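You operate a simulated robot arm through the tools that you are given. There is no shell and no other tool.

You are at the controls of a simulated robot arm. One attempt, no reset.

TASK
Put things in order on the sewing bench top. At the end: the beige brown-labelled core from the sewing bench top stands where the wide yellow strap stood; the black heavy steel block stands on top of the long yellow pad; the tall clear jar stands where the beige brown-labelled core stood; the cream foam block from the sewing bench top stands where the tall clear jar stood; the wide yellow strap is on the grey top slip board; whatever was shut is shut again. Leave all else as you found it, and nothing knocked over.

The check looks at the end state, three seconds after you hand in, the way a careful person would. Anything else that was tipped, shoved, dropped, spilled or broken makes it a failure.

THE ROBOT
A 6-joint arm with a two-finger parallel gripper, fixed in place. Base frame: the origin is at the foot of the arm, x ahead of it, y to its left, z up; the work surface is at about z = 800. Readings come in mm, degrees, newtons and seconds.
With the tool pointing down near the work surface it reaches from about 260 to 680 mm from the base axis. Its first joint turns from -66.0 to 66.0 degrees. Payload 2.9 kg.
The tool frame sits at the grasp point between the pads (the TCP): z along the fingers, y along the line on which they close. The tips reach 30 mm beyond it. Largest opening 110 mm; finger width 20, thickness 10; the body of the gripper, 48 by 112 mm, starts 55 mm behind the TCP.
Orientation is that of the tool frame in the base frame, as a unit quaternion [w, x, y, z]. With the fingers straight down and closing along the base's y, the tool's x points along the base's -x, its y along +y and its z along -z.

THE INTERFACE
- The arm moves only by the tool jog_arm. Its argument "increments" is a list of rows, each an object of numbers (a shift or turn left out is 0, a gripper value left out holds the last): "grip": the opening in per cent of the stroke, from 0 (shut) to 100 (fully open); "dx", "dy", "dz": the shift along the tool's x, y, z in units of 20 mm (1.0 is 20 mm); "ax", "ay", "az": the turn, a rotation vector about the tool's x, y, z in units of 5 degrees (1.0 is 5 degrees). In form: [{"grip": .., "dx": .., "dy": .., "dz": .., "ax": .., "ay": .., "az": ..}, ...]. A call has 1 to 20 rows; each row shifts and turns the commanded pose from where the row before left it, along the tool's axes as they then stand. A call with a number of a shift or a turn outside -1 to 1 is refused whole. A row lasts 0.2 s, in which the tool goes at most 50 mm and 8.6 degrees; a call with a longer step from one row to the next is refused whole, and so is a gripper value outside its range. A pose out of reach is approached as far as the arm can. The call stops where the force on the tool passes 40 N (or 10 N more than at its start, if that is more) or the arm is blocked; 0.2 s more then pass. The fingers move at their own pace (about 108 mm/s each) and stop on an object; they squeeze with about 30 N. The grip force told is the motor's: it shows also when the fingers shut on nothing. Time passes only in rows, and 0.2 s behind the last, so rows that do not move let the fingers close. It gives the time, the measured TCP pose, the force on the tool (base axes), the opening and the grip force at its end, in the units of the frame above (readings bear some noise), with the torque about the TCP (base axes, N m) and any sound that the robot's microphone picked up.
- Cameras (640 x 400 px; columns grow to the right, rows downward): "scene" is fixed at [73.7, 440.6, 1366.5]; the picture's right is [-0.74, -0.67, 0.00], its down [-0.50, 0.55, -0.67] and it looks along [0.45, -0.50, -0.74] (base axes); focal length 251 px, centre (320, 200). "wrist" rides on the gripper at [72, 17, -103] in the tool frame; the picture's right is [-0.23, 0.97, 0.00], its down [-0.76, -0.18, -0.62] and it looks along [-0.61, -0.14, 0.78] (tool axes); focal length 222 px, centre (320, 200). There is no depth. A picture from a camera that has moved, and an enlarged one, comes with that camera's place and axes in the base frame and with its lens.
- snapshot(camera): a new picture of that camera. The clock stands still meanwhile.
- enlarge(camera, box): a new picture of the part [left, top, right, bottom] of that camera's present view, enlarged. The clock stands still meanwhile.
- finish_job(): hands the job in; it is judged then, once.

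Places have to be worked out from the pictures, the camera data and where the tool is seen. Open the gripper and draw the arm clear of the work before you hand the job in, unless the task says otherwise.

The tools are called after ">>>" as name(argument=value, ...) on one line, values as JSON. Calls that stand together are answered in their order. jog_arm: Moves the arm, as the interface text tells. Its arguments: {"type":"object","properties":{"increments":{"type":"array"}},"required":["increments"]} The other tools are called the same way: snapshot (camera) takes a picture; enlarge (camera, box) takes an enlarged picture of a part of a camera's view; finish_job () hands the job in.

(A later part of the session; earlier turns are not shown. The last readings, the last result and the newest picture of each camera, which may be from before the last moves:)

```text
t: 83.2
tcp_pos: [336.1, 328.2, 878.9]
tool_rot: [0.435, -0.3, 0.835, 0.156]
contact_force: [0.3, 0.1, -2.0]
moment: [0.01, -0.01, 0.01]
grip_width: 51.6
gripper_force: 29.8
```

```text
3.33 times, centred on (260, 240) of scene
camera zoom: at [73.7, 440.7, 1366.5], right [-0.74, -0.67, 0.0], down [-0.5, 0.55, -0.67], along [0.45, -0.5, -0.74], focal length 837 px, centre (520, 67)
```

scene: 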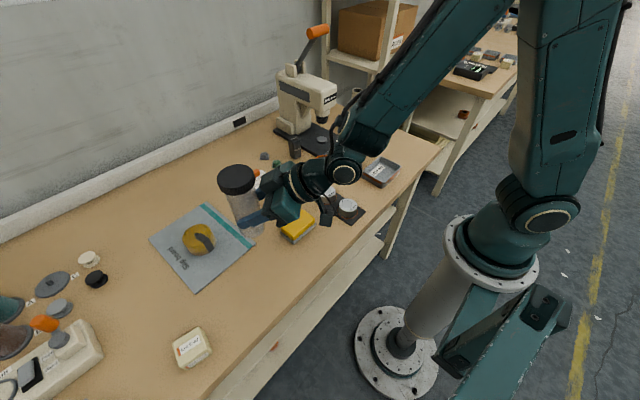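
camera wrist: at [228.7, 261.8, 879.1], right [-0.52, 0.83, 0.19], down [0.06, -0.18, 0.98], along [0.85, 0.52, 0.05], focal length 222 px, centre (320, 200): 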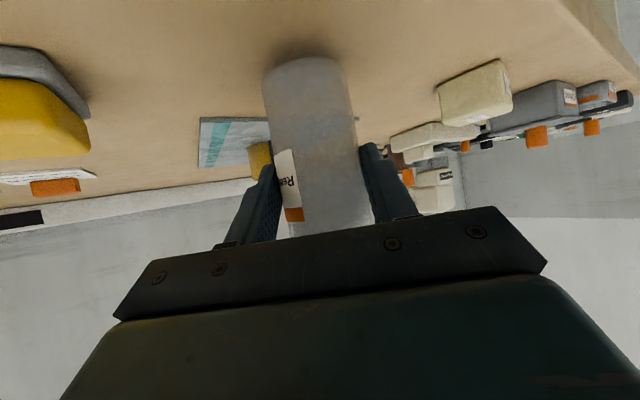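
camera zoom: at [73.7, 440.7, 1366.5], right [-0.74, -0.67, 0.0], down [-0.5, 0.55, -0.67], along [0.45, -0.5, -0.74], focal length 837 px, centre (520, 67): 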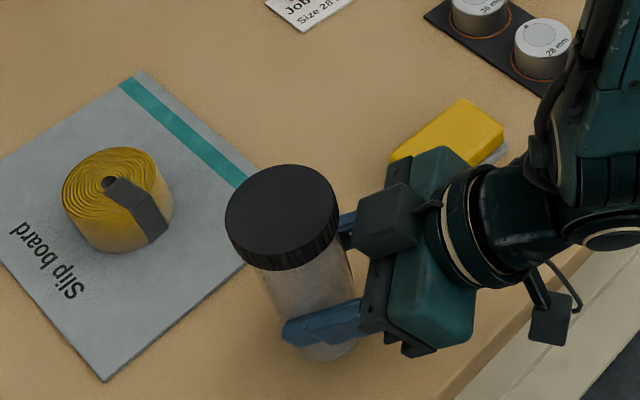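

The base lines up with where the core's base was in the scene. I lower in small steps to contact.

>>> jog_arm(increments=[{"dx": 0.123, "dz": 0.086}, {"dx": 0.123, "dz": 0.086}, {}])

>>> jog_arm(increments=[{"dx": 0.041, "dz": 0.0287}, {}])

>>> jog_arm(increments=[{"dx": 0.041, "dz": 0.0287}, {}])

>>> jog_arm(increments=[{"dx": 0.041, "dz": 0.0287}, {}])

```text
t: 84.0
tcp_pos: [336.7, 328.6, 872.7]
tool_rot: [0.434, -0.299, 0.835, 0.156]
contact_force: [0.4, 0.0, -2.0]
moment: [0.02, -0.01, -0.02]
grip_width: 51.4
gripper_force: 29.7
```

```text
t: 84.6
tcp_pos: [335.2, 327.9, 871.4]
tool_rot: [0.435, -0.299, 0.835, 0.155]
contact_force: [0.2, -0.1, -0.6]
moment: [-0.05, 0.01, 0.0]
grip_width: 51.3
gripper_force: 29.8
```

```text
t: 85.2
tcp_pos: [336.5, 328.3, 870.9]
tool_rot: [0.434, -0.299, 0.835, 0.156]
contact_force: [0.0, 0.3, -0.8]
moment: [-0.01, 0.05, 0.0]
grip_width: 51.4
gripper_force: 29.8
```

```text
t: 85.8
tcp_pos: [335.4, 329.2, 869.5]
tool_rot: [0.435, -0.299, 0.835, 0.156]
contact_force: [-0.1, -0.5, -1.0]
moment: [-0.02, 0.01, -0.02]
grip_width: 51.5
gripper_force: 30.0
```

Not touching yet; I go on with 0.7 mm steps.

>>> jog_arm(increments=[{"dx": 0.0287, "dz": 0.02}, {}])

>>> jog_arm(increments=[{"dx": 0.0287, "dz": 0.02}, {}])

>>> jog_arm(increments=[{"dx": 0.0287, "dz": 0.02}, {}])

```text
t: 86.4
tcp_pos: [336.5, 328.5, 868.1]
tool_rot: [0.435, -0.299, 0.835, 0.156]
contact_force: [-0.7, -0.8, 2.6]
moment: [-0.02, -0.05, -0.03]
grip_width: 51.4
gripper_force: 29.6
```

```text
t: 87.0
tcp_pos: [336.4, 328.1, 869.3]
tool_rot: [0.436, -0.3, 0.834, 0.157]
contact_force: [-2.4, -4.7, 14.5]
moment: [-0.16, 0.11, -0.1]
grip_width: 51.2
gripper_force: 30.1
```

```text
t: 87.6
tcp_pos: [335.6, 329.6, 868.6]
tool_rot: [0.437, -0.298, 0.835, 0.155]
contact_force: [-0.9, -4.7, 20.6]
moment: [0.05, -0.31, -0.16]
grip_width: 51.4
gripper_force: 29.9
```

Firm contact. I ease off slightly and open gently.

>>> jog_arm(increments=[{"dx": -0.0287, "dz": -0.02}, {"dx": -0.014, "dz": -0.01}, {"grip": 50}, {"grip": 55}, {"grip": 70}, {"grip": 100}, {"grip": 100}])

>>> snapshot(camera="wrist")

>>> enlarge(camera="scene", box=[180, 180, 340, 300])

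```text
t: 89.2
tcp_pos: [336.0, 328.3, 868.3]
tool_rot: [0.434, -0.3, 0.835, 0.156]
contact_force: [0.4, -0.4, -0.5]
moment: [0.02, 0.0, 0.03]
grip_width: 109.7
gripper_force: 0.0
```

```text
taken
camera wrist: at [228.5, 261.2, 868.7], right [-0.52, 0.83, 0.19], down [0.06, -0.18, 0.98], along [0.85, 0.52, 0.05], focal length 222 px, centre (320, 200)
```

wrist: 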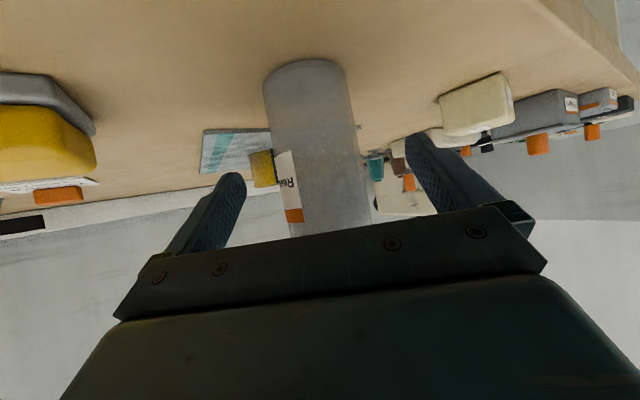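

```text
3.33 times, centred on (260, 240) of scene
camera zoom: at [73.7, 440.6, 1366.5], right [-0.74, -0.67, 0.0], down [-0.5, 0.55, -0.67], along [0.45, -0.5, -0.74], focal length 837 px, centre (520, 67)
```

zoom: 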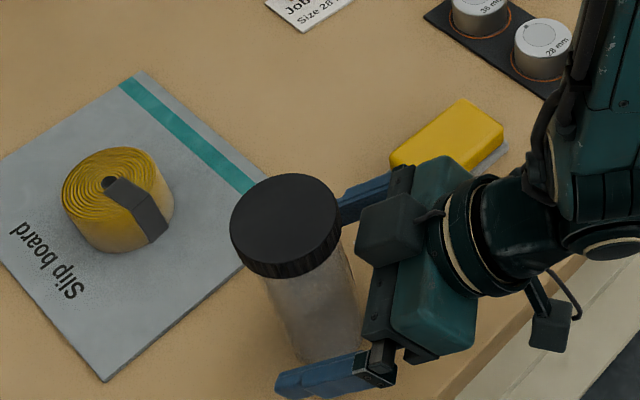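

The jar stands upright at the core's old place. I withdraw along the finger axis, then rise.

>>> jog_arm(increments=[{"dz": -0.6}, {"dz": -0.9}, {"dz": -0.9}, {"dz": -0.9}, {"dz": -0.9}])

>>> snapshot(camera="wrist")

>>> enlarge(camera="scene", box=[180, 180, 340, 300])

```text
t: 90.4
tcp_pos: [295.1, 297.0, 915.7]
tool_rot: [0.435, -0.299, 0.835, 0.156]
contact_force: [-0.4, -0.5, 0.1]
moment: [-0.02, -0.03, 0.01]
grip_width: 110.3
gripper_force: 0.1
out of reach, approached as far as the arm can: row 5
```

```text
taken
camera wrist: at [186.4, 229.6, 915.2], right [-0.52, 0.84, 0.19], down [0.06, -0.18, 0.98], along [0.85, 0.52, 0.05], focal length 222 px, centre (320, 200)
```

wrist: 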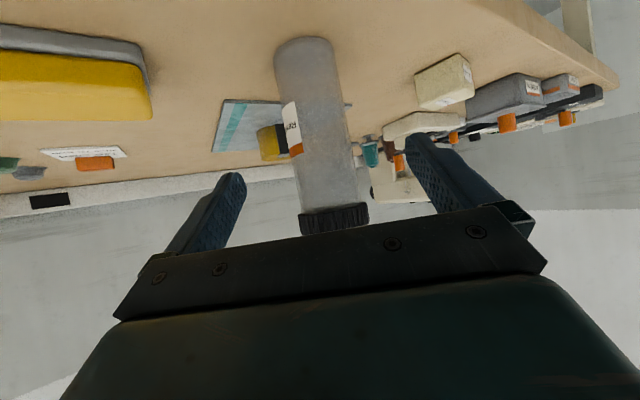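

```text
3.33 times, centred on (260, 240) of scene
camera zoom: at [73.7, 440.6, 1366.5], right [-0.74, -0.67, 0.0], down [-0.5, 0.55, -0.67], along [0.45, -0.5, -0.74], focal length 837 px, centre (520, 67)
```

zoom: 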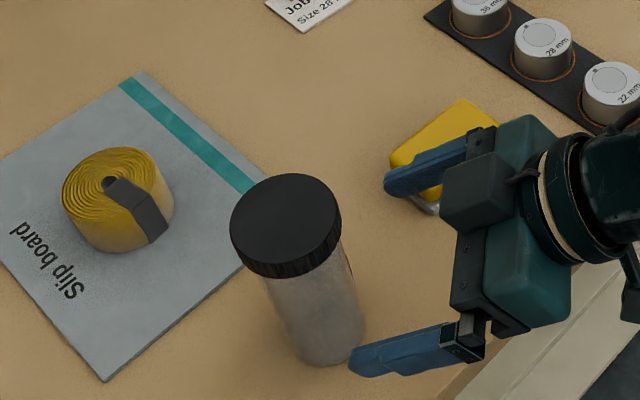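

The jar is placed within about 2 mm. I rise and bring the tool back to vertical.

>>> jog_arm(increments=[{"dx": -0.819, "dz": -0.574}, {"dx": -0.819, "dz": -0.574}, {"dx": -0.819, "dz": -0.574}, {"dx": -0.819, "dz": -0.574}, {"dx": -0.819, "dz": -0.574}, {"dx": -0.819, "dz": -0.574}, {"ay": 1}, {"ay": 1}, {"ay": 1}, {"ay": 1}, {"ay": 1}, {"ay": 1}, {"ay": 1}, {"ay": 1}, {"ay": 1}, {"ay": 1}, {"ay": 1}])

>>> snapshot(camera="wrist")

>>> snapshot(camera="scene")

```text
t: 94.0
tcp_pos: [294.7, 297.5, 1035.7]
tool_rot: [0.0, -0.337, 0.942, 0.0]
contact_force: [-0.7, -0.4, 0.6]
moment: [0.0, 0.02, -0.01]
grip_width: 110.0
gripper_force: 0.1
```

```text
taken
camera wrist: at [228.0, 264.3, 1139.0], right [-0.44, 0.9, 0.0], down [0.7, 0.35, 0.62], along [0.56, 0.28, -0.78], focal length 222 px, centre (320, 200)
```

wrist: 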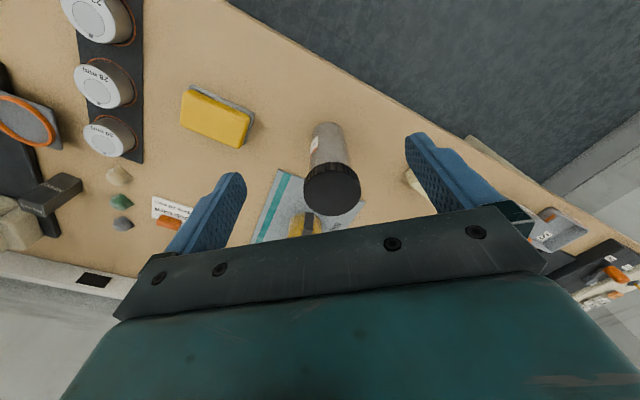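

```text
taken
```

scene: 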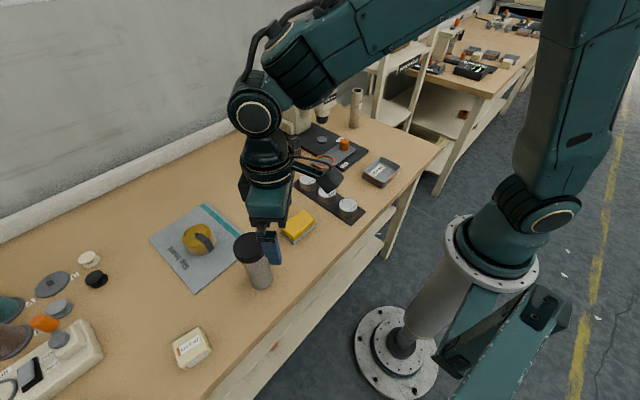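

Next is the foam block near (333, 525). I move over towards it, turning the camera to face it.

>>> jog_arm(increments=[{"dx": -0.516, "dy": 0.957}, {"dx": -0.516, "dy": 0.957}, {"dx": -0.516, "dy": 0.957}, {"dx": -0.516, "dy": 0.957}, {"dx": -0.516, "dy": 0.957}, {"dx": -0.516, "dy": 0.957}, {"az": -0.9}, {"az": -0.9}, {"az": -0.9}, {"az": -0.9}])

>>> snapshot(camera="wrist")

>>> snapshot(camera="scene")

```text
t: 96.2
tcp_pos: [269.5, 424.7, 1035.5]
tool_rot: [0.0, -0.481, 0.877, 0.0]
contact_force: [-0.1, 0.0, -0.7]
moment: [-0.02, 0.01, -0.01]
grip_width: 110.1
gripper_force: 0.0
```

```text
taken
camera wrist: at [216.4, 372.8, 1138.5], right [-0.7, 0.72, 0.0], down [0.56, 0.55, 0.62], along [0.45, 0.44, -0.78], focal length 222 px, centre (320, 200)
```

wrist: 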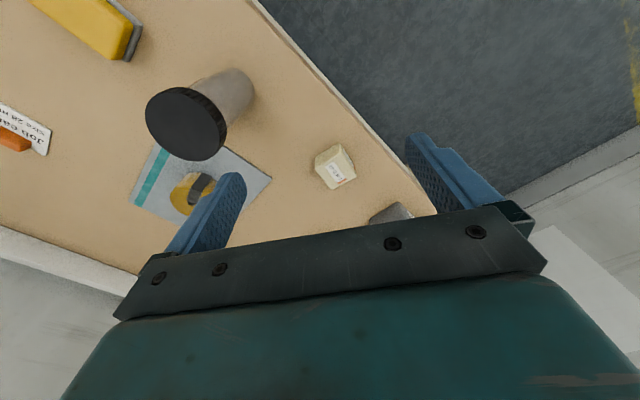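

```text
taken
```

scene: 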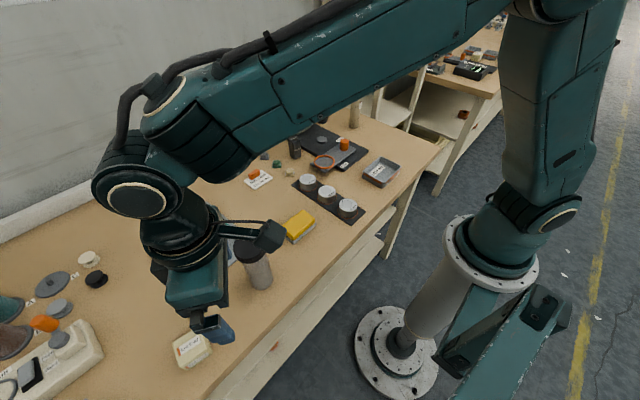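

I enlarge the foam block to get its centre, size and orientation.

>>> enlarge(camera="wrist", box=[280, 120, 440, 230])

>>> enlarge(camera="scene", box=[150, 310, 250, 390])

```text
3.64 times, centred on (360, 175) of wrist
camera zoom: at [216.4, 372.8, 1138.5], right [-0.7, 0.72, 0.0], down [0.56, 0.55, 0.62], along [0.45, 0.44, -0.78], focal length 808 px, centre (174, 291)
```

zoom: 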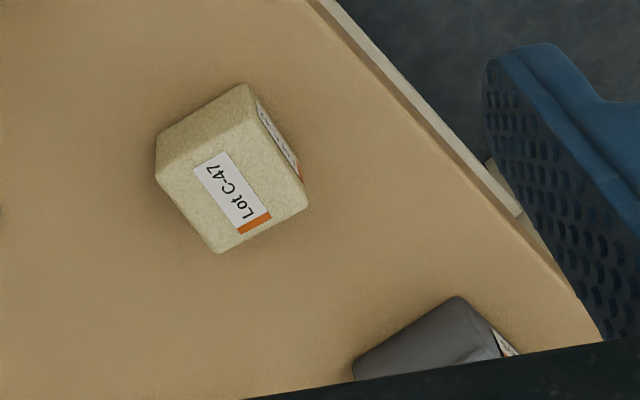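

```text
5.00 times, centred on (200, 350) of scene
camera zoom: at [73.7, 440.6, 1366.5], right [-0.74, -0.67, 0.0], down [-0.5, 0.55, -0.67], along [0.45, -0.5, -0.74], focal length 1256 px, centre (920, -550)
```

zoom: 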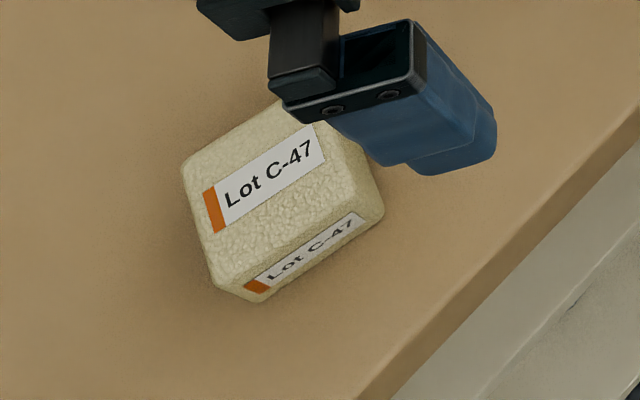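

Foam block: about 46×46×40, centre (329.7, 520.6), turned -12°. I align the fingers with its faces and come above it.

>>> jog_arm(increments=[{"az": -0.816}, {"az": -0.816}, {"az": -0.816}, {"az": -0.816}, {"az": -0.816}, {"dx": -0.886, "dy": -0.3245}, {"dx": -0.886, "dy": -0.3245}, {"dx": -0.886, "dy": -0.3245}, {"dx": -0.886, "dy": -0.3245}, {"dx": -0.886, "dy": -0.3245}, {"dx": -0.886, "dy": -0.3245}, {"dz": 0.968}, {"dz": 0.968}, {"dz": 0.968}, {"dz": 0.968}, {"dz": 0.968}])

>>> snapshot(camera="wrist")

>>> snapshot(camera="scene")

```text
t: 99.6
tcp_pos: [331.3, 520.6, 938.9]
tool_rot: [0.0, -0.628, 0.778, 0.001]
contact_force: [0.3, -0.2, -0.2]
moment: [0.05, -0.02, 0.0]
grip_width: 110.0
gripper_force: 0.1
```

```text
taken
camera wrist: at [298.3, 453.2, 1041.7], right [-0.9, 0.43, 0.0], down [0.33, 0.71, 0.62], along [0.27, 0.56, -0.78], focal length 222 px, centre (320, 200)
```

wrist: 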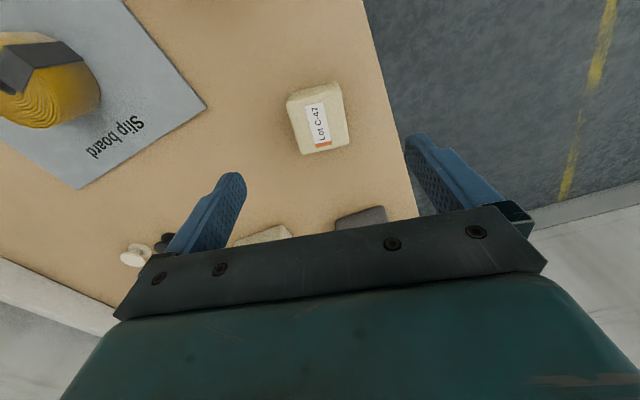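

```text
taken
```

scene: 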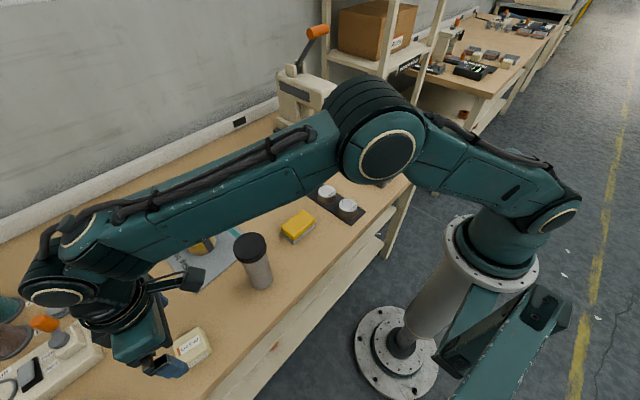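

I enlarge the block to verify the alignment at this closer range.

>>> enlarge(camera="wrist", box=[240, 60, 400, 170])

```text
3.64 times, centred on (320, 115) of wrist
camera zoom: at [298.3, 453.2, 1041.7], right [-0.9, 0.43, 0.0], down [0.33, 0.71, 0.62], along [0.27, 0.56, -0.78], focal length 808 px, centre (320, 509)
```

zoom: 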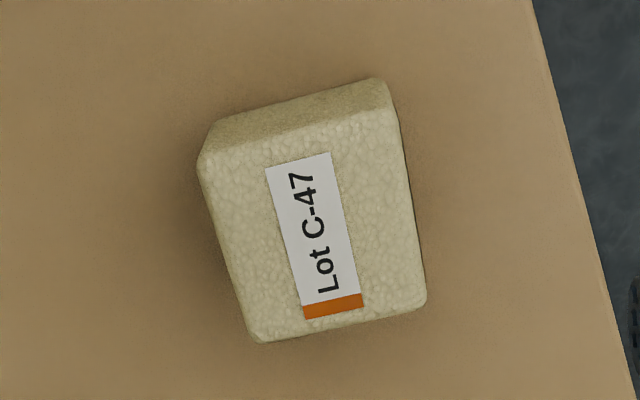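

Aligned within about 1 mm and 1.5°. I trim the yaw and lower to z 836.

>>> jog_arm(increments=[{"az": -0.3, "dz": 0.8}, {"dz": 0.9}, {"dz": 0.9}, {"dz": 0.9}, {"dz": 0.9}, {"dz": 0.73}, {}])

>>> snapshot(camera="wrist")

>>> enlarge(camera="scene", box=[120, 290, 260, 395])

```text
t: 101.2
tcp_pos: [328.5, 521.0, 835.8]
tool_rot: [0.0, -0.638, 0.77, -0.001]
contact_force: [0.0, -0.6, 0.0]
moment: [-0.02, 0.01, 0.01]
grip_width: 109.9
gripper_force: 0.1
```

```text
taken
camera wrist: at [300.1, 452.1, 938.9], right [-0.91, 0.4, 0.0], down [0.32, 0.72, 0.62], along [0.25, 0.57, -0.78], focal length 222 px, centre (320, 200)
```

wrist: 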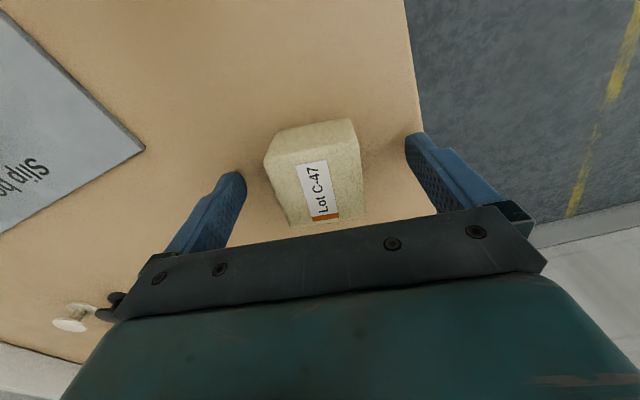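

```text
3.81 times, centred on (190, 342) of scene
camera zoom: at [73.7, 440.6, 1366.5], right [-0.74, -0.67, 0.0], down [-0.5, 0.55, -0.67], along [0.45, -0.5, -0.74], focal length 957 px, centre (815, -343)
```

zoom: 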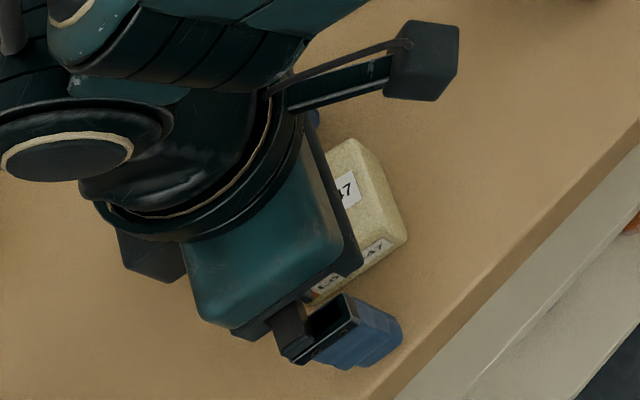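

The fingers straddle the foam block squarely. I close on it.

>>> jog_arm(increments=[{"grip": 70}, {"grip": 50}, {"grip": 30}, {"grip": 30}, {"grip": 30}])

>>> snapshot(camera="wrist")

```text
t: 102.4
tcp_pos: [329.2, 519.9, 835.9]
tool_rot: [-0.001, -0.638, 0.77, 0.0]
contact_force: [-0.1, 0.0, 0.0]
moment: [-0.02, 0.04, 0.01]
grip_width: 48.9
gripper_force: 29.7
```

```text
taken
camera wrist: at [300.2, 452.1, 939.1], right [-0.91, 0.4, 0.0], down [0.32, 0.72, 0.62], along [0.25, 0.57, -0.78], focal length 222 px, centre (320, 200)
```

wrist: 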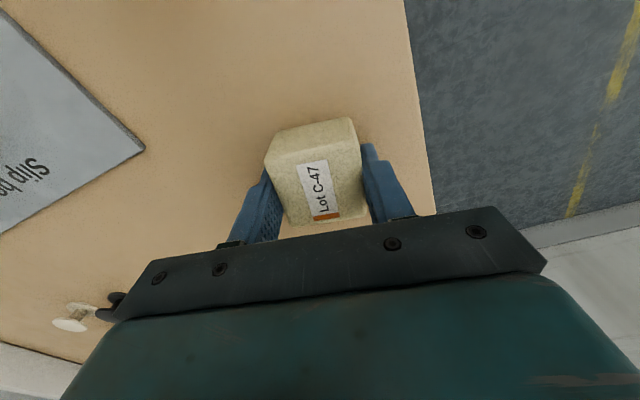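

Held at 48.9 mm. I lift it high and carry it along -y.

>>> jog_arm(increments=[{"dz": -0.5}, {"dz": -1}, {"dz": -1}, {"dz": -1}, {"dz": -1}, {"dz": -1}, {"dz": -1}, {"dz": -1}, {"dz": -1}, {"dz": -1}, {"dz": -1}])

>>> snapshot(camera="wrist")

>>> jog_arm(increments=[{"dx": 0.9825, "dy": -0.186}, {"dx": 0.9825, "dy": -0.186}, {"dx": 0.9825, "dy": -0.186}, {"dx": 0.9825, "dy": -0.186}, {"dx": 0.9825, "dy": -0.186}, {"dx": 0.9825, "dy": -0.186}, {"dx": 0.9825, "dy": -0.186}, {"dx": 0.9825, "dy": -0.186}, {"dx": 0.9825, "dy": -0.186}, {"dx": 0.9825, "dy": -0.186}, {"dx": 0.9825, "dy": -0.186}, {"dx": 0.9825, "dy": -0.186}, {"dx": 0.9825, "dy": -0.186}, {"dx": 0.9825, "dy": -0.186}, {"dx": 0.9825, "dy": -0.186}, {"dx": 0.9825, "dy": -0.186}, {"dx": 0.9825, "dy": -0.186}, {"dx": 0.9825, "dy": -0.186}])

>>> snapshot(camera="scene")

```text
t: 104.8
tcp_pos: [329.1, 520.3, 1046.1]
tool_rot: [0.0, -0.638, 0.77, 0.001]
contact_force: [0.0, 0.0, -0.8]
moment: [0.0, -0.01, -0.02]
grip_width: 48.6
gripper_force: 30.4
```

```text
taken
camera wrist: at [300.0, 452.3, 1149.4], right [-0.91, 0.4, 0.0], down [0.32, 0.71, 0.62], along [0.25, 0.57, -0.78], focal length 222 px, centre (320, 200)
```

wrist: 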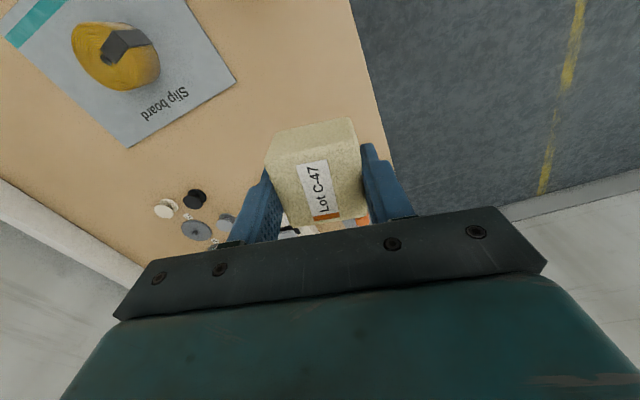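

```text
t: 108.6
tcp_pos: [329.7, 160.0, 1046.5]
tool_rot: [0.0, -0.638, 0.77, 0.0]
contact_force: [-0.4, 0.5, 0.3]
moment: [-0.02, 0.0, 0.01]
grip_width: 48.8
gripper_force: 30.2
```

```text
taken
```

scene: 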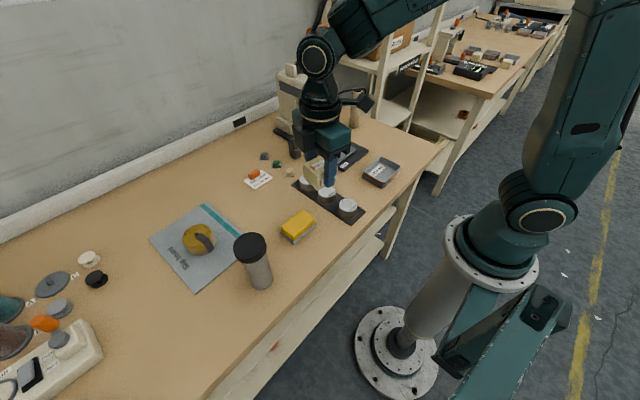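

I turn the block by -90° (it is square, so same alignment) and carry it to over the jar's old place.

>>> jog_arm(increments=[{"az": 1}, {"az": 1}, {"az": 1}, {"az": 1}, {"az": 1}, {"az": 1}, {"az": 1}, {"az": 1}, {"az": 1}, {"az": 1}, {"az": 1}, {"az": 1}, {"az": 1}, {"az": 1}, {"az": 1}, {"az": 1}, {"az": 1}, {"az": 1}])

>>> jog_arm(increments=[{"dx": -0.2668, "dy": -0.9776}, {"dx": -0.2668, "dy": -0.9776}, {"dx": -0.2668, "dy": -0.9776}, {"dx": -0.2668, "dy": -0.9776}, {"dx": -0.2668, "dy": -0.9776}, {"dx": -0.2668, "dy": -0.9776}, {"dx": -0.2668, "dy": -0.9776}, {"dx": -0.2668, "dy": -0.9776}, {"dx": -0.2668, "dy": -0.9776}, {"dx": -0.2668, "dy": -0.9776}, {"dx": -0.2668, "dy": -0.9776}, {"dx": -0.2668, "dy": -0.9776}, {"dx": -0.2668, "dy": -0.9776}, {"dx": -0.2668, "dy": -0.9776}, {"dx": -0.2668, "dy": -0.9776}, {"dx": -0.2668, "dy": -0.9776}, {"dx": -0.2668, "dy": -0.9776}, {"dx": -0.2668, "dy": -0.9776}, {"dx": -0.2668, "dy": -0.9776}])

>>> snapshot(camera="wrist")

>>> snapshot(camera="scene")

```text
t: 112.4
tcp_pos: [328.7, 159.2, 1046.7]
tool_rot: [0.0, 0.094, 0.996, 0.0]
contact_force: [-0.9, -0.5, 0.9]
moment: [0.01, 0.02, 0.02]
grip_width: 48.8
gripper_force: 30.2
```

```text
t: 116.4
tcp_pos: [360.8, -225.0, 1045.4]
tool_rot: [0.0, 0.092, 0.996, 0.001]
contact_force: [0.4, 0.3, -0.4]
moment: [0.01, 0.02, 0.02]
grip_width: 48.6
gripper_force: 30.1
```

```text
taken
camera wrist: at [292.8, -195.5, 1148.8], right [0.4, 0.91, 0.0], down [0.72, -0.32, 0.62], along [0.57, -0.25, -0.78], focal length 222 px, centre (320, 200)
```

wrist: 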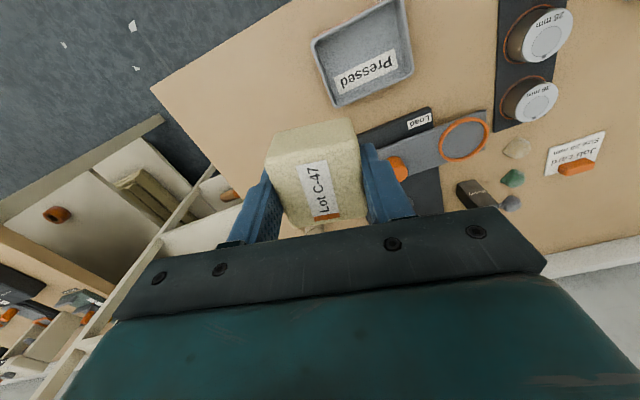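

```text
taken
```

scene: 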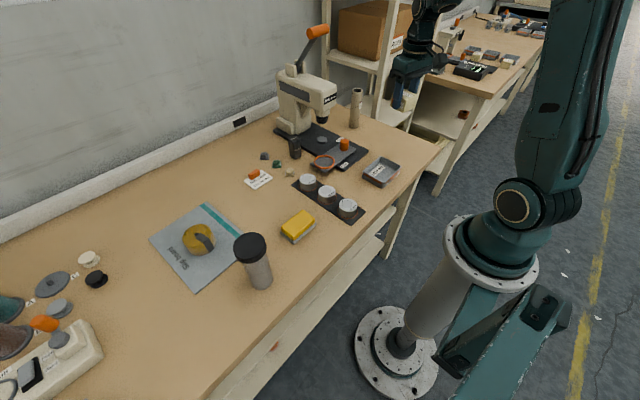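

I move over (370, -345) and lower to about 15 mm above the bench.

>>> jog_arm(increments=[{"dx": -0.26, "dy": -0.969}, {"dx": -0.26, "dy": -0.969}, {"dx": -0.26, "dy": -0.969}, {"dx": -0.26, "dy": -0.969}, {"dx": -0.26, "dy": -0.969}, {"dx": -0.26, "dy": -0.969}, {"dz": 0.96}, {"dz": 0.96}, {"dz": 0.96}, {"dz": 0.96}, {"dz": 0.96}, {"dz": 0.96}, {"dz": 0.96}, {"dz": 0.96}, {"dz": 0.96}, {"dz": 0.96}, {}])

>>> snapshot(camera="wrist")

>>> enlarge(camera="scene", box=[350, 60, 510, 180])

```text
t: 120.0
tcp_pos: [368.8, -344.7, 852.9]
tool_rot: [0.0, 0.093, 0.996, 0.0]
contact_force: [-0.5, 0.4, -0.5]
moment: [0.02, -0.01, -0.03]
grip_width: 48.4
gripper_force: 29.7
```

```text
taken
camera wrist: at [300.9, -315.0, 957.2], right [0.4, 0.91, 0.0], down [0.72, -0.32, 0.62], along [0.57, -0.25, -0.78], focal length 222 px, centre (320, 200)
```

wrist: 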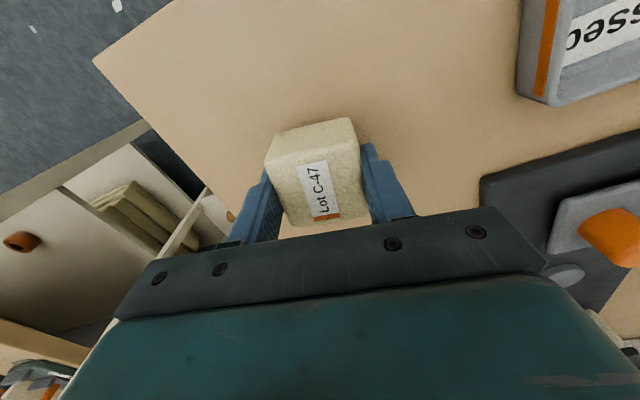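

```text
3.33 times, centred on (430, 120) of scene
camera zoom: at [73.7, 440.6, 1366.5], right [-0.74, -0.67, 0.0], down [-0.5, 0.55, -0.67], along [0.45, -0.5, -0.74], focal length 837 px, centre (-47, 467)
```

zoom: 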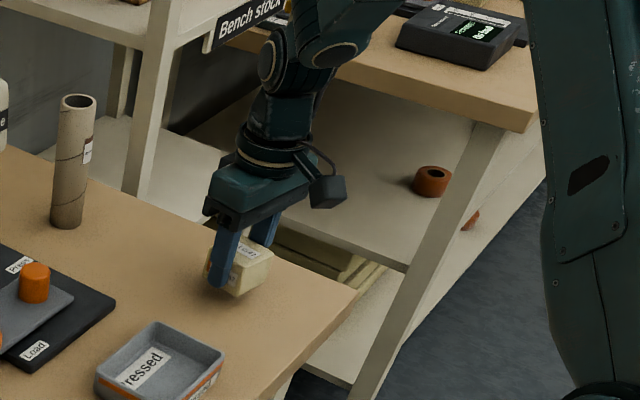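

Over the target. I trim 1.4 mm in x and lower to contact in small steps.

>>> jog_arm(increments=[{"dx": -0.07, "dz": 0.4}, {"dz": 0.35}, {"dz": 0.05}, {}])

>>> jog_arm(increments=[{"dz": 0.05}, {}])

>>> jog_arm(increments=[{"dz": 0.05}, {}])

>>> jog_arm(increments=[{"dz": 0.04}, {}])

```text
t: 121.0
tcp_pos: [369.7, -345.9, 836.1]
tool_rot: [0.0, 0.093, 0.996, 0.001]
contact_force: [0.1, -0.2, -0.6]
moment: [0.02, 0.0, 0.0]
grip_width: 48.5
gripper_force: 29.9
```

```text
t: 121.6
tcp_pos: [370.2, -344.7, 836.2]
tool_rot: [0.0, 0.093, 0.996, 0.0]
contact_force: [0.0, -0.4, -0.1]
moment: [-0.01, 0.01, -0.01]
grip_width: 48.9
gripper_force: 29.5
```

```text
t: 122.2
tcp_pos: [369.8, -345.5, 836.8]
tool_rot: [0.0, 0.094, 0.996, 0.0]
contact_force: [-1.0, -0.5, 4.5]
moment: [-0.02, 0.0, 0.02]
grip_width: 48.8
gripper_force: 29.8
```

```text
t: 122.8
tcp_pos: [369.9, -344.8, 835.3]
tool_rot: [0.0, 0.093, 0.996, 0.0]
contact_force: [-0.9, -0.5, 12.7]
moment: [0.01, 0.06, -0.02]
grip_width: 48.6
gripper_force: 30.5
```

The block rests on the bench. I release and rise.

>>> jog_arm(increments=[{"dz": -0.03}, {"grip": 50}, {"grip": 70}, {"grip": 100}, {"grip": 100}, {"dz": -0.9}, {"dz": -0.9}, {"dz": -0.9}, {"dz": -0.9}, {"dz": -0.9}, {"dz": -0.9}, {"dz": -0.9}])

>>> snapshot(camera="wrist")

>>> snapshot(camera="scene")

```text
t: 125.4
tcp_pos: [370.7, -344.5, 961.1]
tool_rot: [0.0, 0.093, 0.996, 0.0]
contact_force: [0.8, -0.1, -0.3]
moment: [0.01, 0.01, -0.01]
grip_width: 110.2
gripper_force: 0.1
```

```text
taken
camera wrist: at [302.5, -315.3, 1064.8], right [0.4, 0.91, 0.0], down [0.72, -0.32, 0.62], along [0.57, -0.25, -0.78], focal length 222 px, centre (320, 200)
```

wrist: 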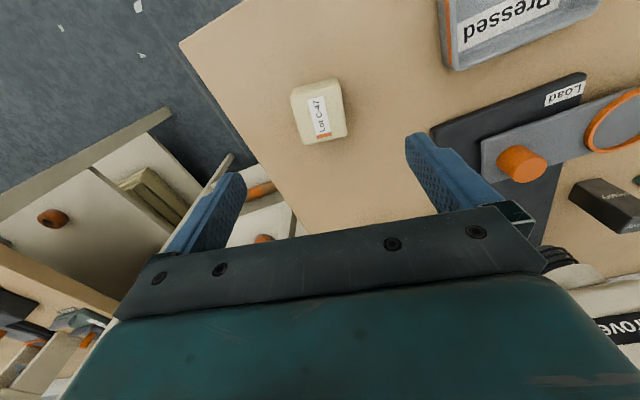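

```text
taken
```

scene: 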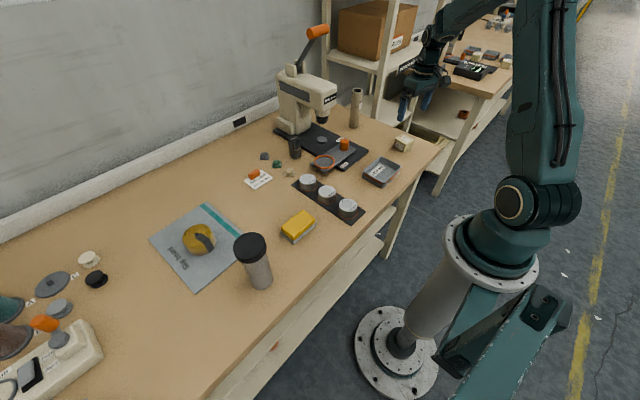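

Foam placed. Next is the heavy block; I rise and move to view it from the wrist camera.

>>> jog_arm(increments=[{"dz": -1}, {"dz": -1}, {"dx": -0.232, "dy": 0.95, "dz": -0.12}, {"dx": -0.232, "dy": 0.95, "dz": -0.12}, {"dx": -0.232, "dy": 0.95, "dz": -0.12}, {"dx": -0.232, "dy": 0.95, "dz": -0.12}, {"dx": -0.232, "dy": 0.95, "dz": -0.12}, {"dx": -0.232, "dy": 0.95, "dz": -0.12}, {"dx": -0.232, "dy": 0.95}, {"dx": -0.232, "dy": 0.95}, {"dx": -0.232, "dy": 0.95}, {"dx": -0.232, "dy": 0.95}, {"dx": -0.232, "dy": 0.95}, {"dx": -0.232, "dy": 0.95}, {"dx": -0.232, "dy": 0.95}, {"dx": -0.232, "dy": 0.95}, {"dx": -0.232, "dy": 0.95}, {"dx": -0.232, "dy": 0.95}, {"az": -1}, {"az": -1}])

>>> snapshot(camera="wrist")

>>> enlarge(camera="scene", box=[240, 100, 360, 190])

```text
t: 129.6
tcp_pos: [498.3, -61.2, 1016.4]
tool_rot: [0.0, 0.005, 1.0, 0.0]
contact_force: [-0.3, -0.6, 0.2]
moment: [0.0, 0.0, 0.03]
grip_width: 109.9
gripper_force: 0.1
```

```text
taken
camera wrist: at [426.8, -42.8, 1118.8], right [0.24, 0.97, 0.0], down [0.76, -0.19, 0.62], along [0.61, -0.15, -0.78], focal length 222 px, centre (320, 200)
```

wrist: 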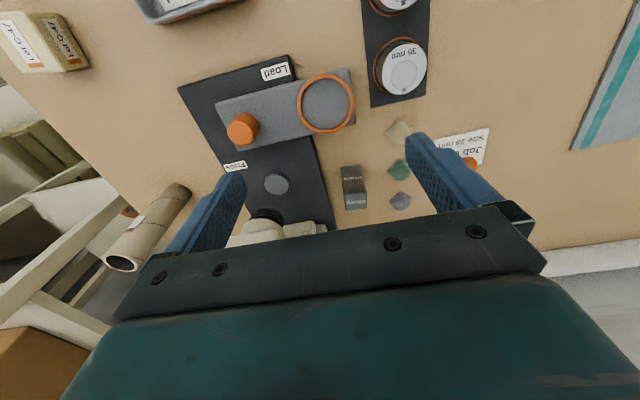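

```text
4.44 times, centred on (300, 145) of scene
camera zoom: at [73.7, 440.6, 1366.5], right [-0.74, -0.67, 0.0], down [-0.5, 0.55, -0.67], along [0.45, -0.5, -0.74], focal length 1116 px, centre (409, 444)
```

zoom: 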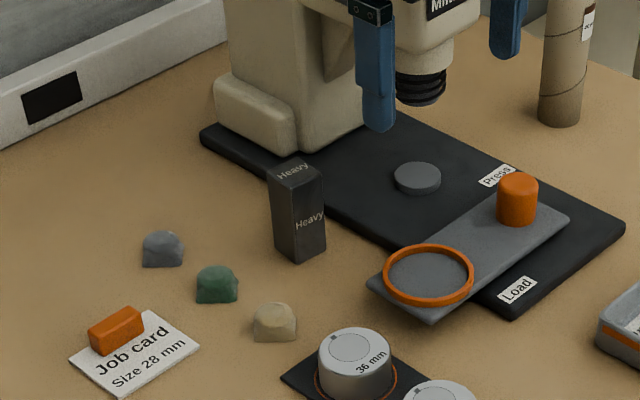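

I enlarge the heavy block in the wrist view to measure it and its neighbours.

>>> enlarge(camera="wrist", box=[260, 100, 440, 230])

```text
3.08 times, centred on (350, 165) of wrist
camera zoom: at [426.8, -42.8, 1118.8], right [0.24, 0.97, 0.0], down [0.76, -0.19, 0.62], along [0.61, -0.15, -0.78], focal length 684 px, centre (228, 308)
```

zoom: 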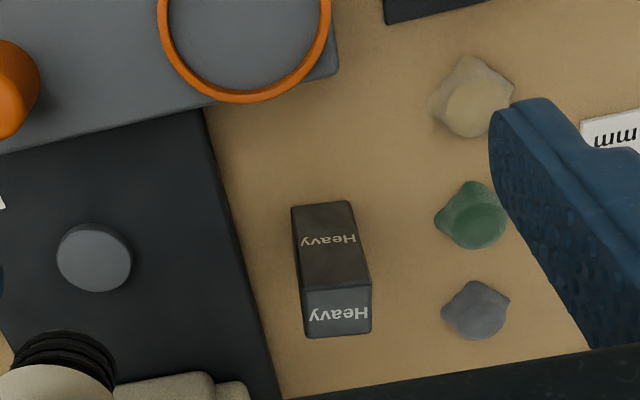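

Heavy block: about 30×27 footprint, 75 tall, centre about (631, -40), yaw about -7.5°; the green stone edge lies near y 24, so I'll use a narrower opening. I move closer and turn to match.

>>> jog_arm(increments=[{"dx": -0.8, "dy": 0.21, "dz": 0.2, "grip": 60}, {"dx": -0.8, "dy": 0.21, "dz": 0.2}, {"dx": -0.8, "dy": 0.21, "dz": 0.2}, {"dx": -0.8, "dy": 0.21, "dz": 0.2}, {"dx": -0.8, "dy": 0.21, "dz": 0.2}, {"az": 0.7}, {"az": 0.7}])

>>> snapshot(camera="wrist")

>>> enlarge(camera="wrist", box=[240, 60, 420, 200])

>>> snapshot(camera="scene")

```text
t: 131.2
tcp_pos: [578.9, -40.1, 996.0]
tool_rot: [0.0, 0.067, 0.998, 0.0]
contact_force: [-0.3, 0.1, 1.0]
moment: [-0.03, 0.0, -0.02]
grip_width: 66.1
gripper_force: 0.0
```

```text
taken
camera wrist: at [510.2, -13.9, 1099.0], right [0.36, 0.93, 0.0], down [0.73, -0.28, 0.62], along [0.58, -0.22, -0.78], focal length 222 px, centre (320, 200)
```

wrist: 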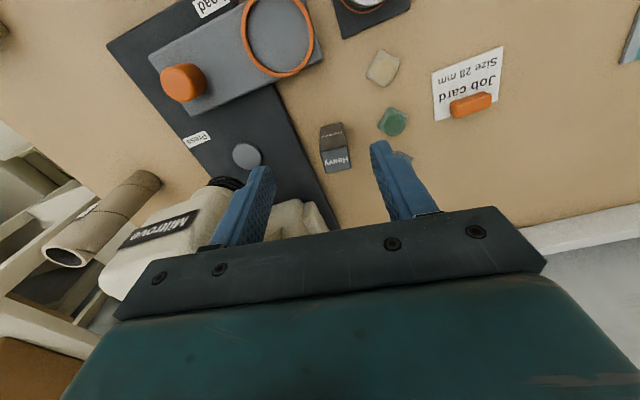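

```text
2.86 times, centred on (330, 130) of wrist
camera zoom: at [510.2, -13.9, 1099.0], right [0.36, 0.93, 0.0], down [0.73, -0.28, 0.62], along [0.58, -0.22, -0.78], focal length 635 px, centre (291, 400)
```

zoom: 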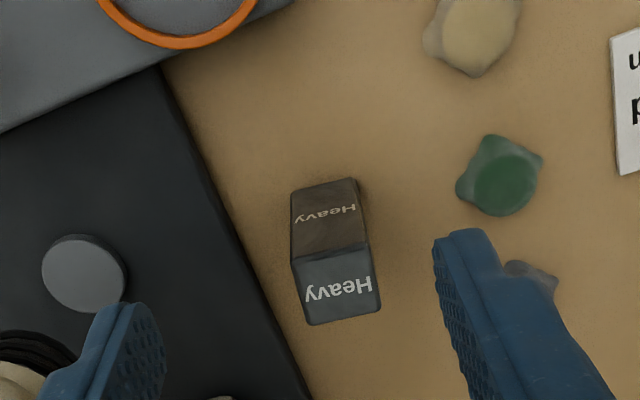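

```text
taken
```

scene: 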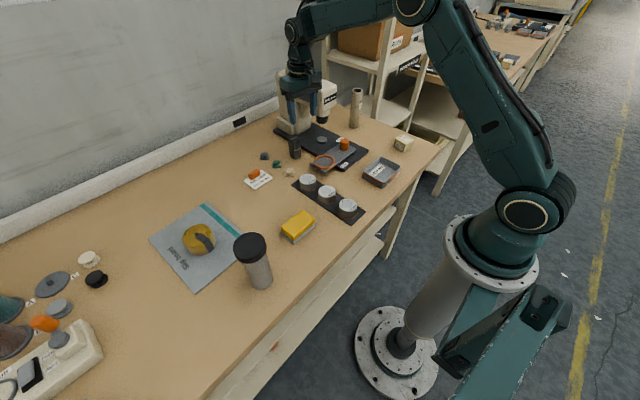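

Heavy block centre (631.8, -39.6), top z 875.5. I position above it and descend to just above its top for a check.

>>> jog_arm(increments=[{"dx": -0.866, "dy": 0.13}, {"dx": -0.866, "dy": 0.13}, {"dx": -0.866, "dy": 0.13}, {"dz": 0.9}, {"dz": 0.9}, {"dz": 0.9}, {"dz": 0.9}, {}])

>>> snapshot(camera="wrist")

>>> enlarge(camera="scene", box=[240, 80, 360, 170])

```text
t: 133.0
tcp_pos: [631.7, -40.4, 924.0]
tool_rot: [0.0, 0.067, 0.998, 0.0]
contact_force: [-0.3, -0.3, 0.3]
moment: [-0.02, -0.03, -0.04]
grip_width: 66.0
gripper_force: 0.1
```

```text
taken
camera wrist: at [562.5, -13.9, 1027.5], right [0.36, 0.93, 0.0], down [0.73, -0.28, 0.62], along [0.58, -0.22, -0.78], focal length 222 px, centre (320, 200)
```

wrist: 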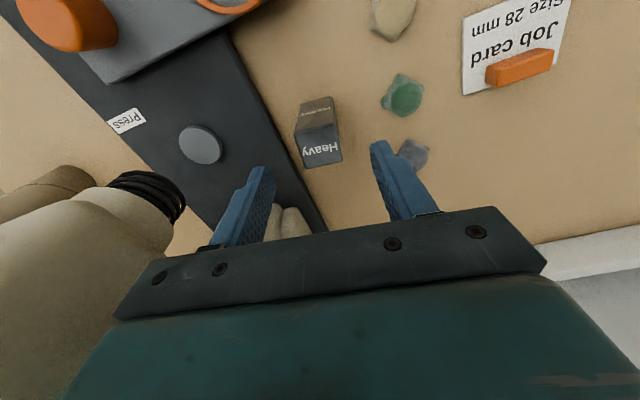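

```text
4.44 times, centred on (300, 125) of scene
camera zoom: at [73.7, 440.6, 1366.5], right [-0.74, -0.67, 0.0], down [-0.5, 0.55, -0.67], along [0.45, -0.5, -0.74], focal length 1116 px, centre (409, 533)
```

zoom: 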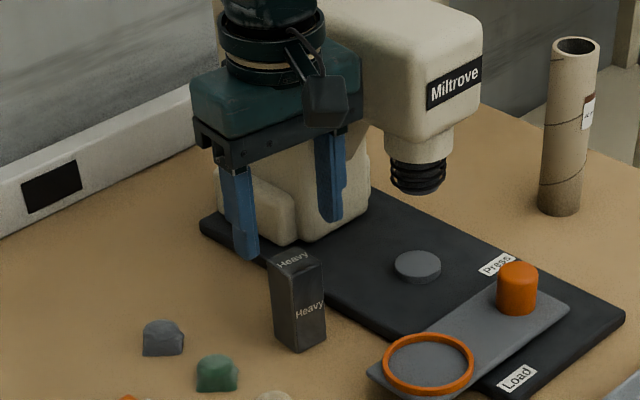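

Well aligned, with about 50 mm to the press head. I descend around the block to TCP z 848.

>>> jog_arm(increments=[{"dx": -0.04, "dy": 0.065, "dz": 0.76}, {"dz": 0.76}, {"dz": 0.76}, {"dz": 0.76}, {"dz": 0.76}, {}])

>>> snapshot(camera="wrist")

>>> enlarge(camera="scene", box=[240, 80, 360, 170])

```text
t: 134.4
tcp_pos: [632.0, -38.7, 847.0]
tool_rot: [0.0, 0.067, 0.998, -0.001]
contact_force: [-0.4, 0.0, -0.5]
moment: [0.01, 0.01, 0.02]
grip_width: 66.2
gripper_force: 0.0
```

```text
taken
camera wrist: at [563.6, -12.1, 951.1], right [0.36, 0.93, 0.0], down [0.73, -0.28, 0.62], along [0.58, -0.22, -0.78], focal length 222 px, centre (320, 200)
```

wrist: 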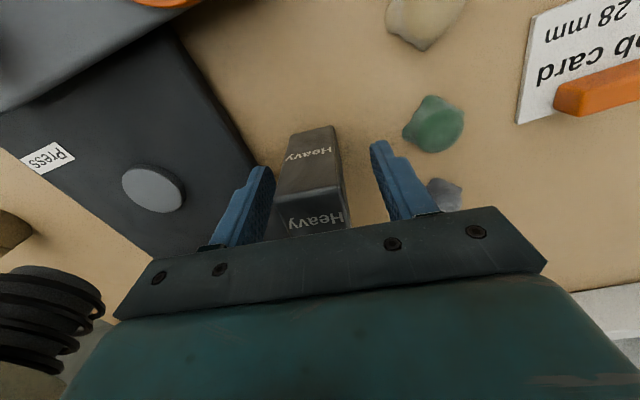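

```text
4.44 times, centred on (300, 125) of scene
camera zoom: at [73.7, 440.6, 1366.5], right [-0.74, -0.67, 0.0], down [-0.5, 0.55, -0.67], along [0.45, -0.5, -0.74], focal length 1116 px, centre (409, 533)
```

zoom: 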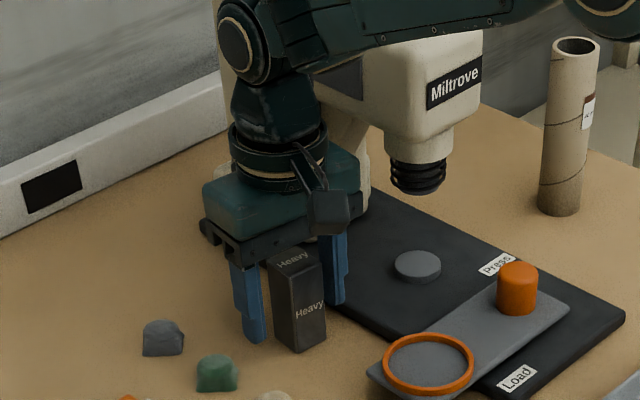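

The fingers straddle the heavy block with clearance. I close on it.

>>> jog_arm(increments=[{"grip": 40}, {"grip": 25}, {"grip": 10}, {"grip": 10}, {"grip": 10}])

>>> snapshot(camera="wrist")

```text
t: 135.6
tcp_pos: [633.2, -39.1, 847.4]
tool_rot: [0.0, 0.067, 0.998, -0.001]
contact_force: [-0.8, -1.7, 0.3]
moment: [-0.15, 0.1, 0.01]
grip_width: 31.8
gripper_force: 29.8
```

```text
taken
camera wrist: at [563.7, -12.2, 951.4], right [0.36, 0.93, 0.0], down [0.73, -0.28, 0.62], along [0.58, -0.22, -0.78], focal length 222 px, centre (320, 200)
```

wrist: 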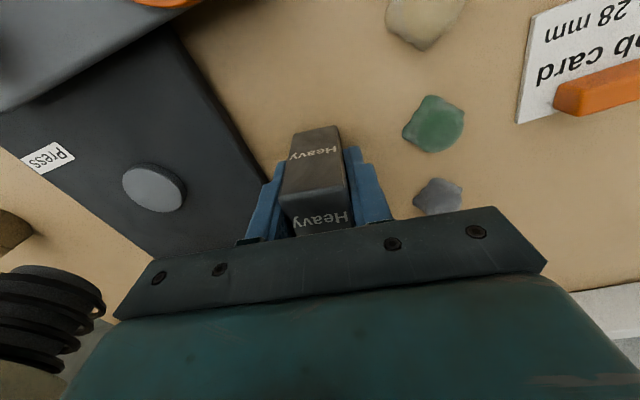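

Gripped at 31.8 mm. I lift slowly to check for slipping and weight.

>>> jog_arm(increments=[{"dz": -0.1}, {"dz": -0.2}, {"dz": -0.3}, {}])

>>> snapshot(camera="wrist")

>>> enlarge(camera="scene", box=[240, 80, 360, 170])

```text
t: 136.6
tcp_pos: [632.7, -38.8, 860.3]
tool_rot: [0.0, 0.067, 0.998, 0.0]
contact_force: [-0.6, -0.5, -5.6]
moment: [0.05, -0.02, -0.02]
grip_width: 32.0
gripper_force: 29.7
```

```text
taken
camera wrist: at [563.3, -12.0, 963.3], right [0.36, 0.93, 0.0], down [0.73, -0.28, 0.62], along [0.58, -0.22, -0.78], focal length 222 px, centre (320, 200)
```

wrist: 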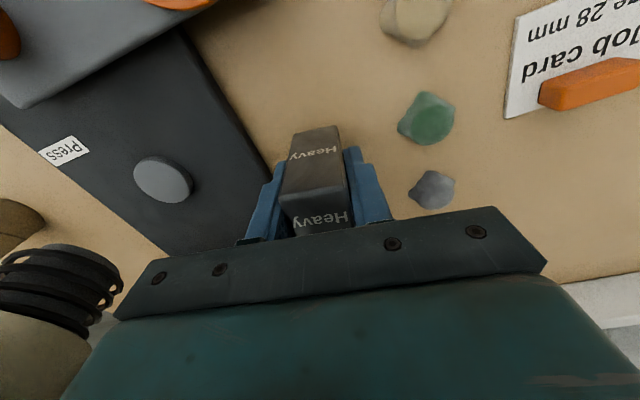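

```text
4.44 times, centred on (300, 125) of scene
camera zoom: at [73.8, 440.6, 1366.5], right [-0.74, -0.67, 0.0], down [-0.5, 0.55, -0.67], along [0.45, -0.5, -0.74], focal length 1116 px, centre (409, 533)
```

zoom: 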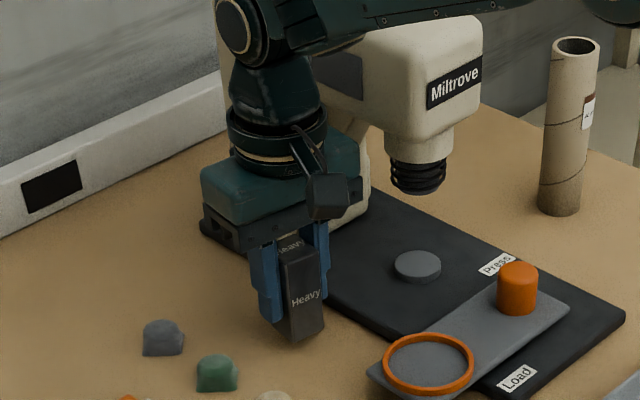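

Weight about 0.57 kg, no slip. I raise it, retract from the press, and carry it towards the yellow pad.

>>> jog_arm(increments=[{"dz": -0.9}, {"dz": -0.9}, {"dz": -0.9}, {"dz": -0.9}, {"dz": -0.9}, {"dz": -0.9}, {"dz": -0.9}, {"dx": 0.991, "dy": -0.1337}, {"dx": 0.991, "dy": -0.1337}, {"dx": 0.991, "dy": -0.1337}, {"dx": 0.991, "dy": -0.1337}, {"dx": 0.991, "dy": -0.1337}, {"dx": 0.991, "dy": -0.1337}, {"dx": 0.991, "dy": -0.1337}])

>>> jog_arm(increments=[{"dx": 0.847, "dy": 0.965}, {"dx": 0.847, "dy": 0.965}, {"dx": 0.847, "dy": 0.965}, {"dx": 0.847, "dy": 0.965}, {"dx": 0.847, "dy": 0.965}, {"dx": 0.847, "dy": 0.965}, {"dx": 0.847, "dy": 0.965}, {"dx": 0.847, "dy": 0.965}, {"dx": 0.847, "dy": 0.965}, {"dx": 0.847, "dy": 0.965}])

>>> snapshot(camera="wrist")

>>> snapshot(camera="scene")

```text
t: 139.6
tcp_pos: [492.1, -37.7, 984.7]
tool_rot: [0.0, 0.067, 0.998, 0.0]
contact_force: [0.2, 0.5, -5.1]
moment: [-0.05, -0.06, 0.04]
grip_width: 31.8
gripper_force: 30.2
```

```text
t: 141.8
tcp_pos: [351.9, 173.6, 986.6]
tool_rot: [0.0, 0.067, 0.998, 0.0]
contact_force: [-0.6, 0.4, -6.7]
moment: [0.01, -0.06, 0.03]
grip_width: 31.9
gripper_force: 30.1
```

```text
taken
camera wrist: at [282.0, 200.8, 1089.8], right [0.36, 0.93, 0.0], down [0.73, -0.28, 0.62], along [0.58, -0.22, -0.78], focal length 222 px, centre (320, 200)
```

wrist: 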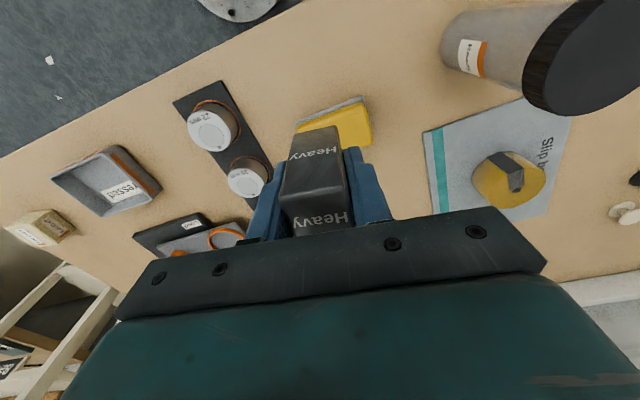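

```text
taken
```

scene: 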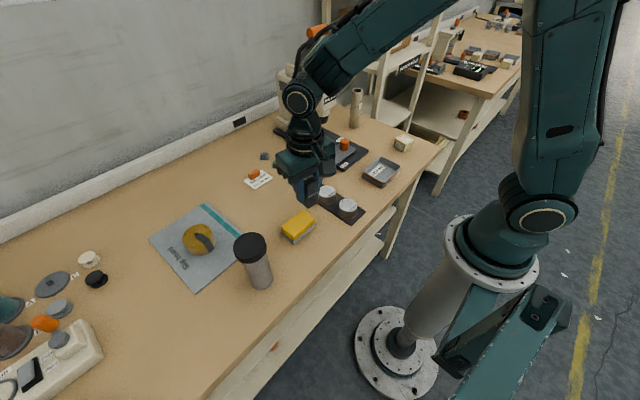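

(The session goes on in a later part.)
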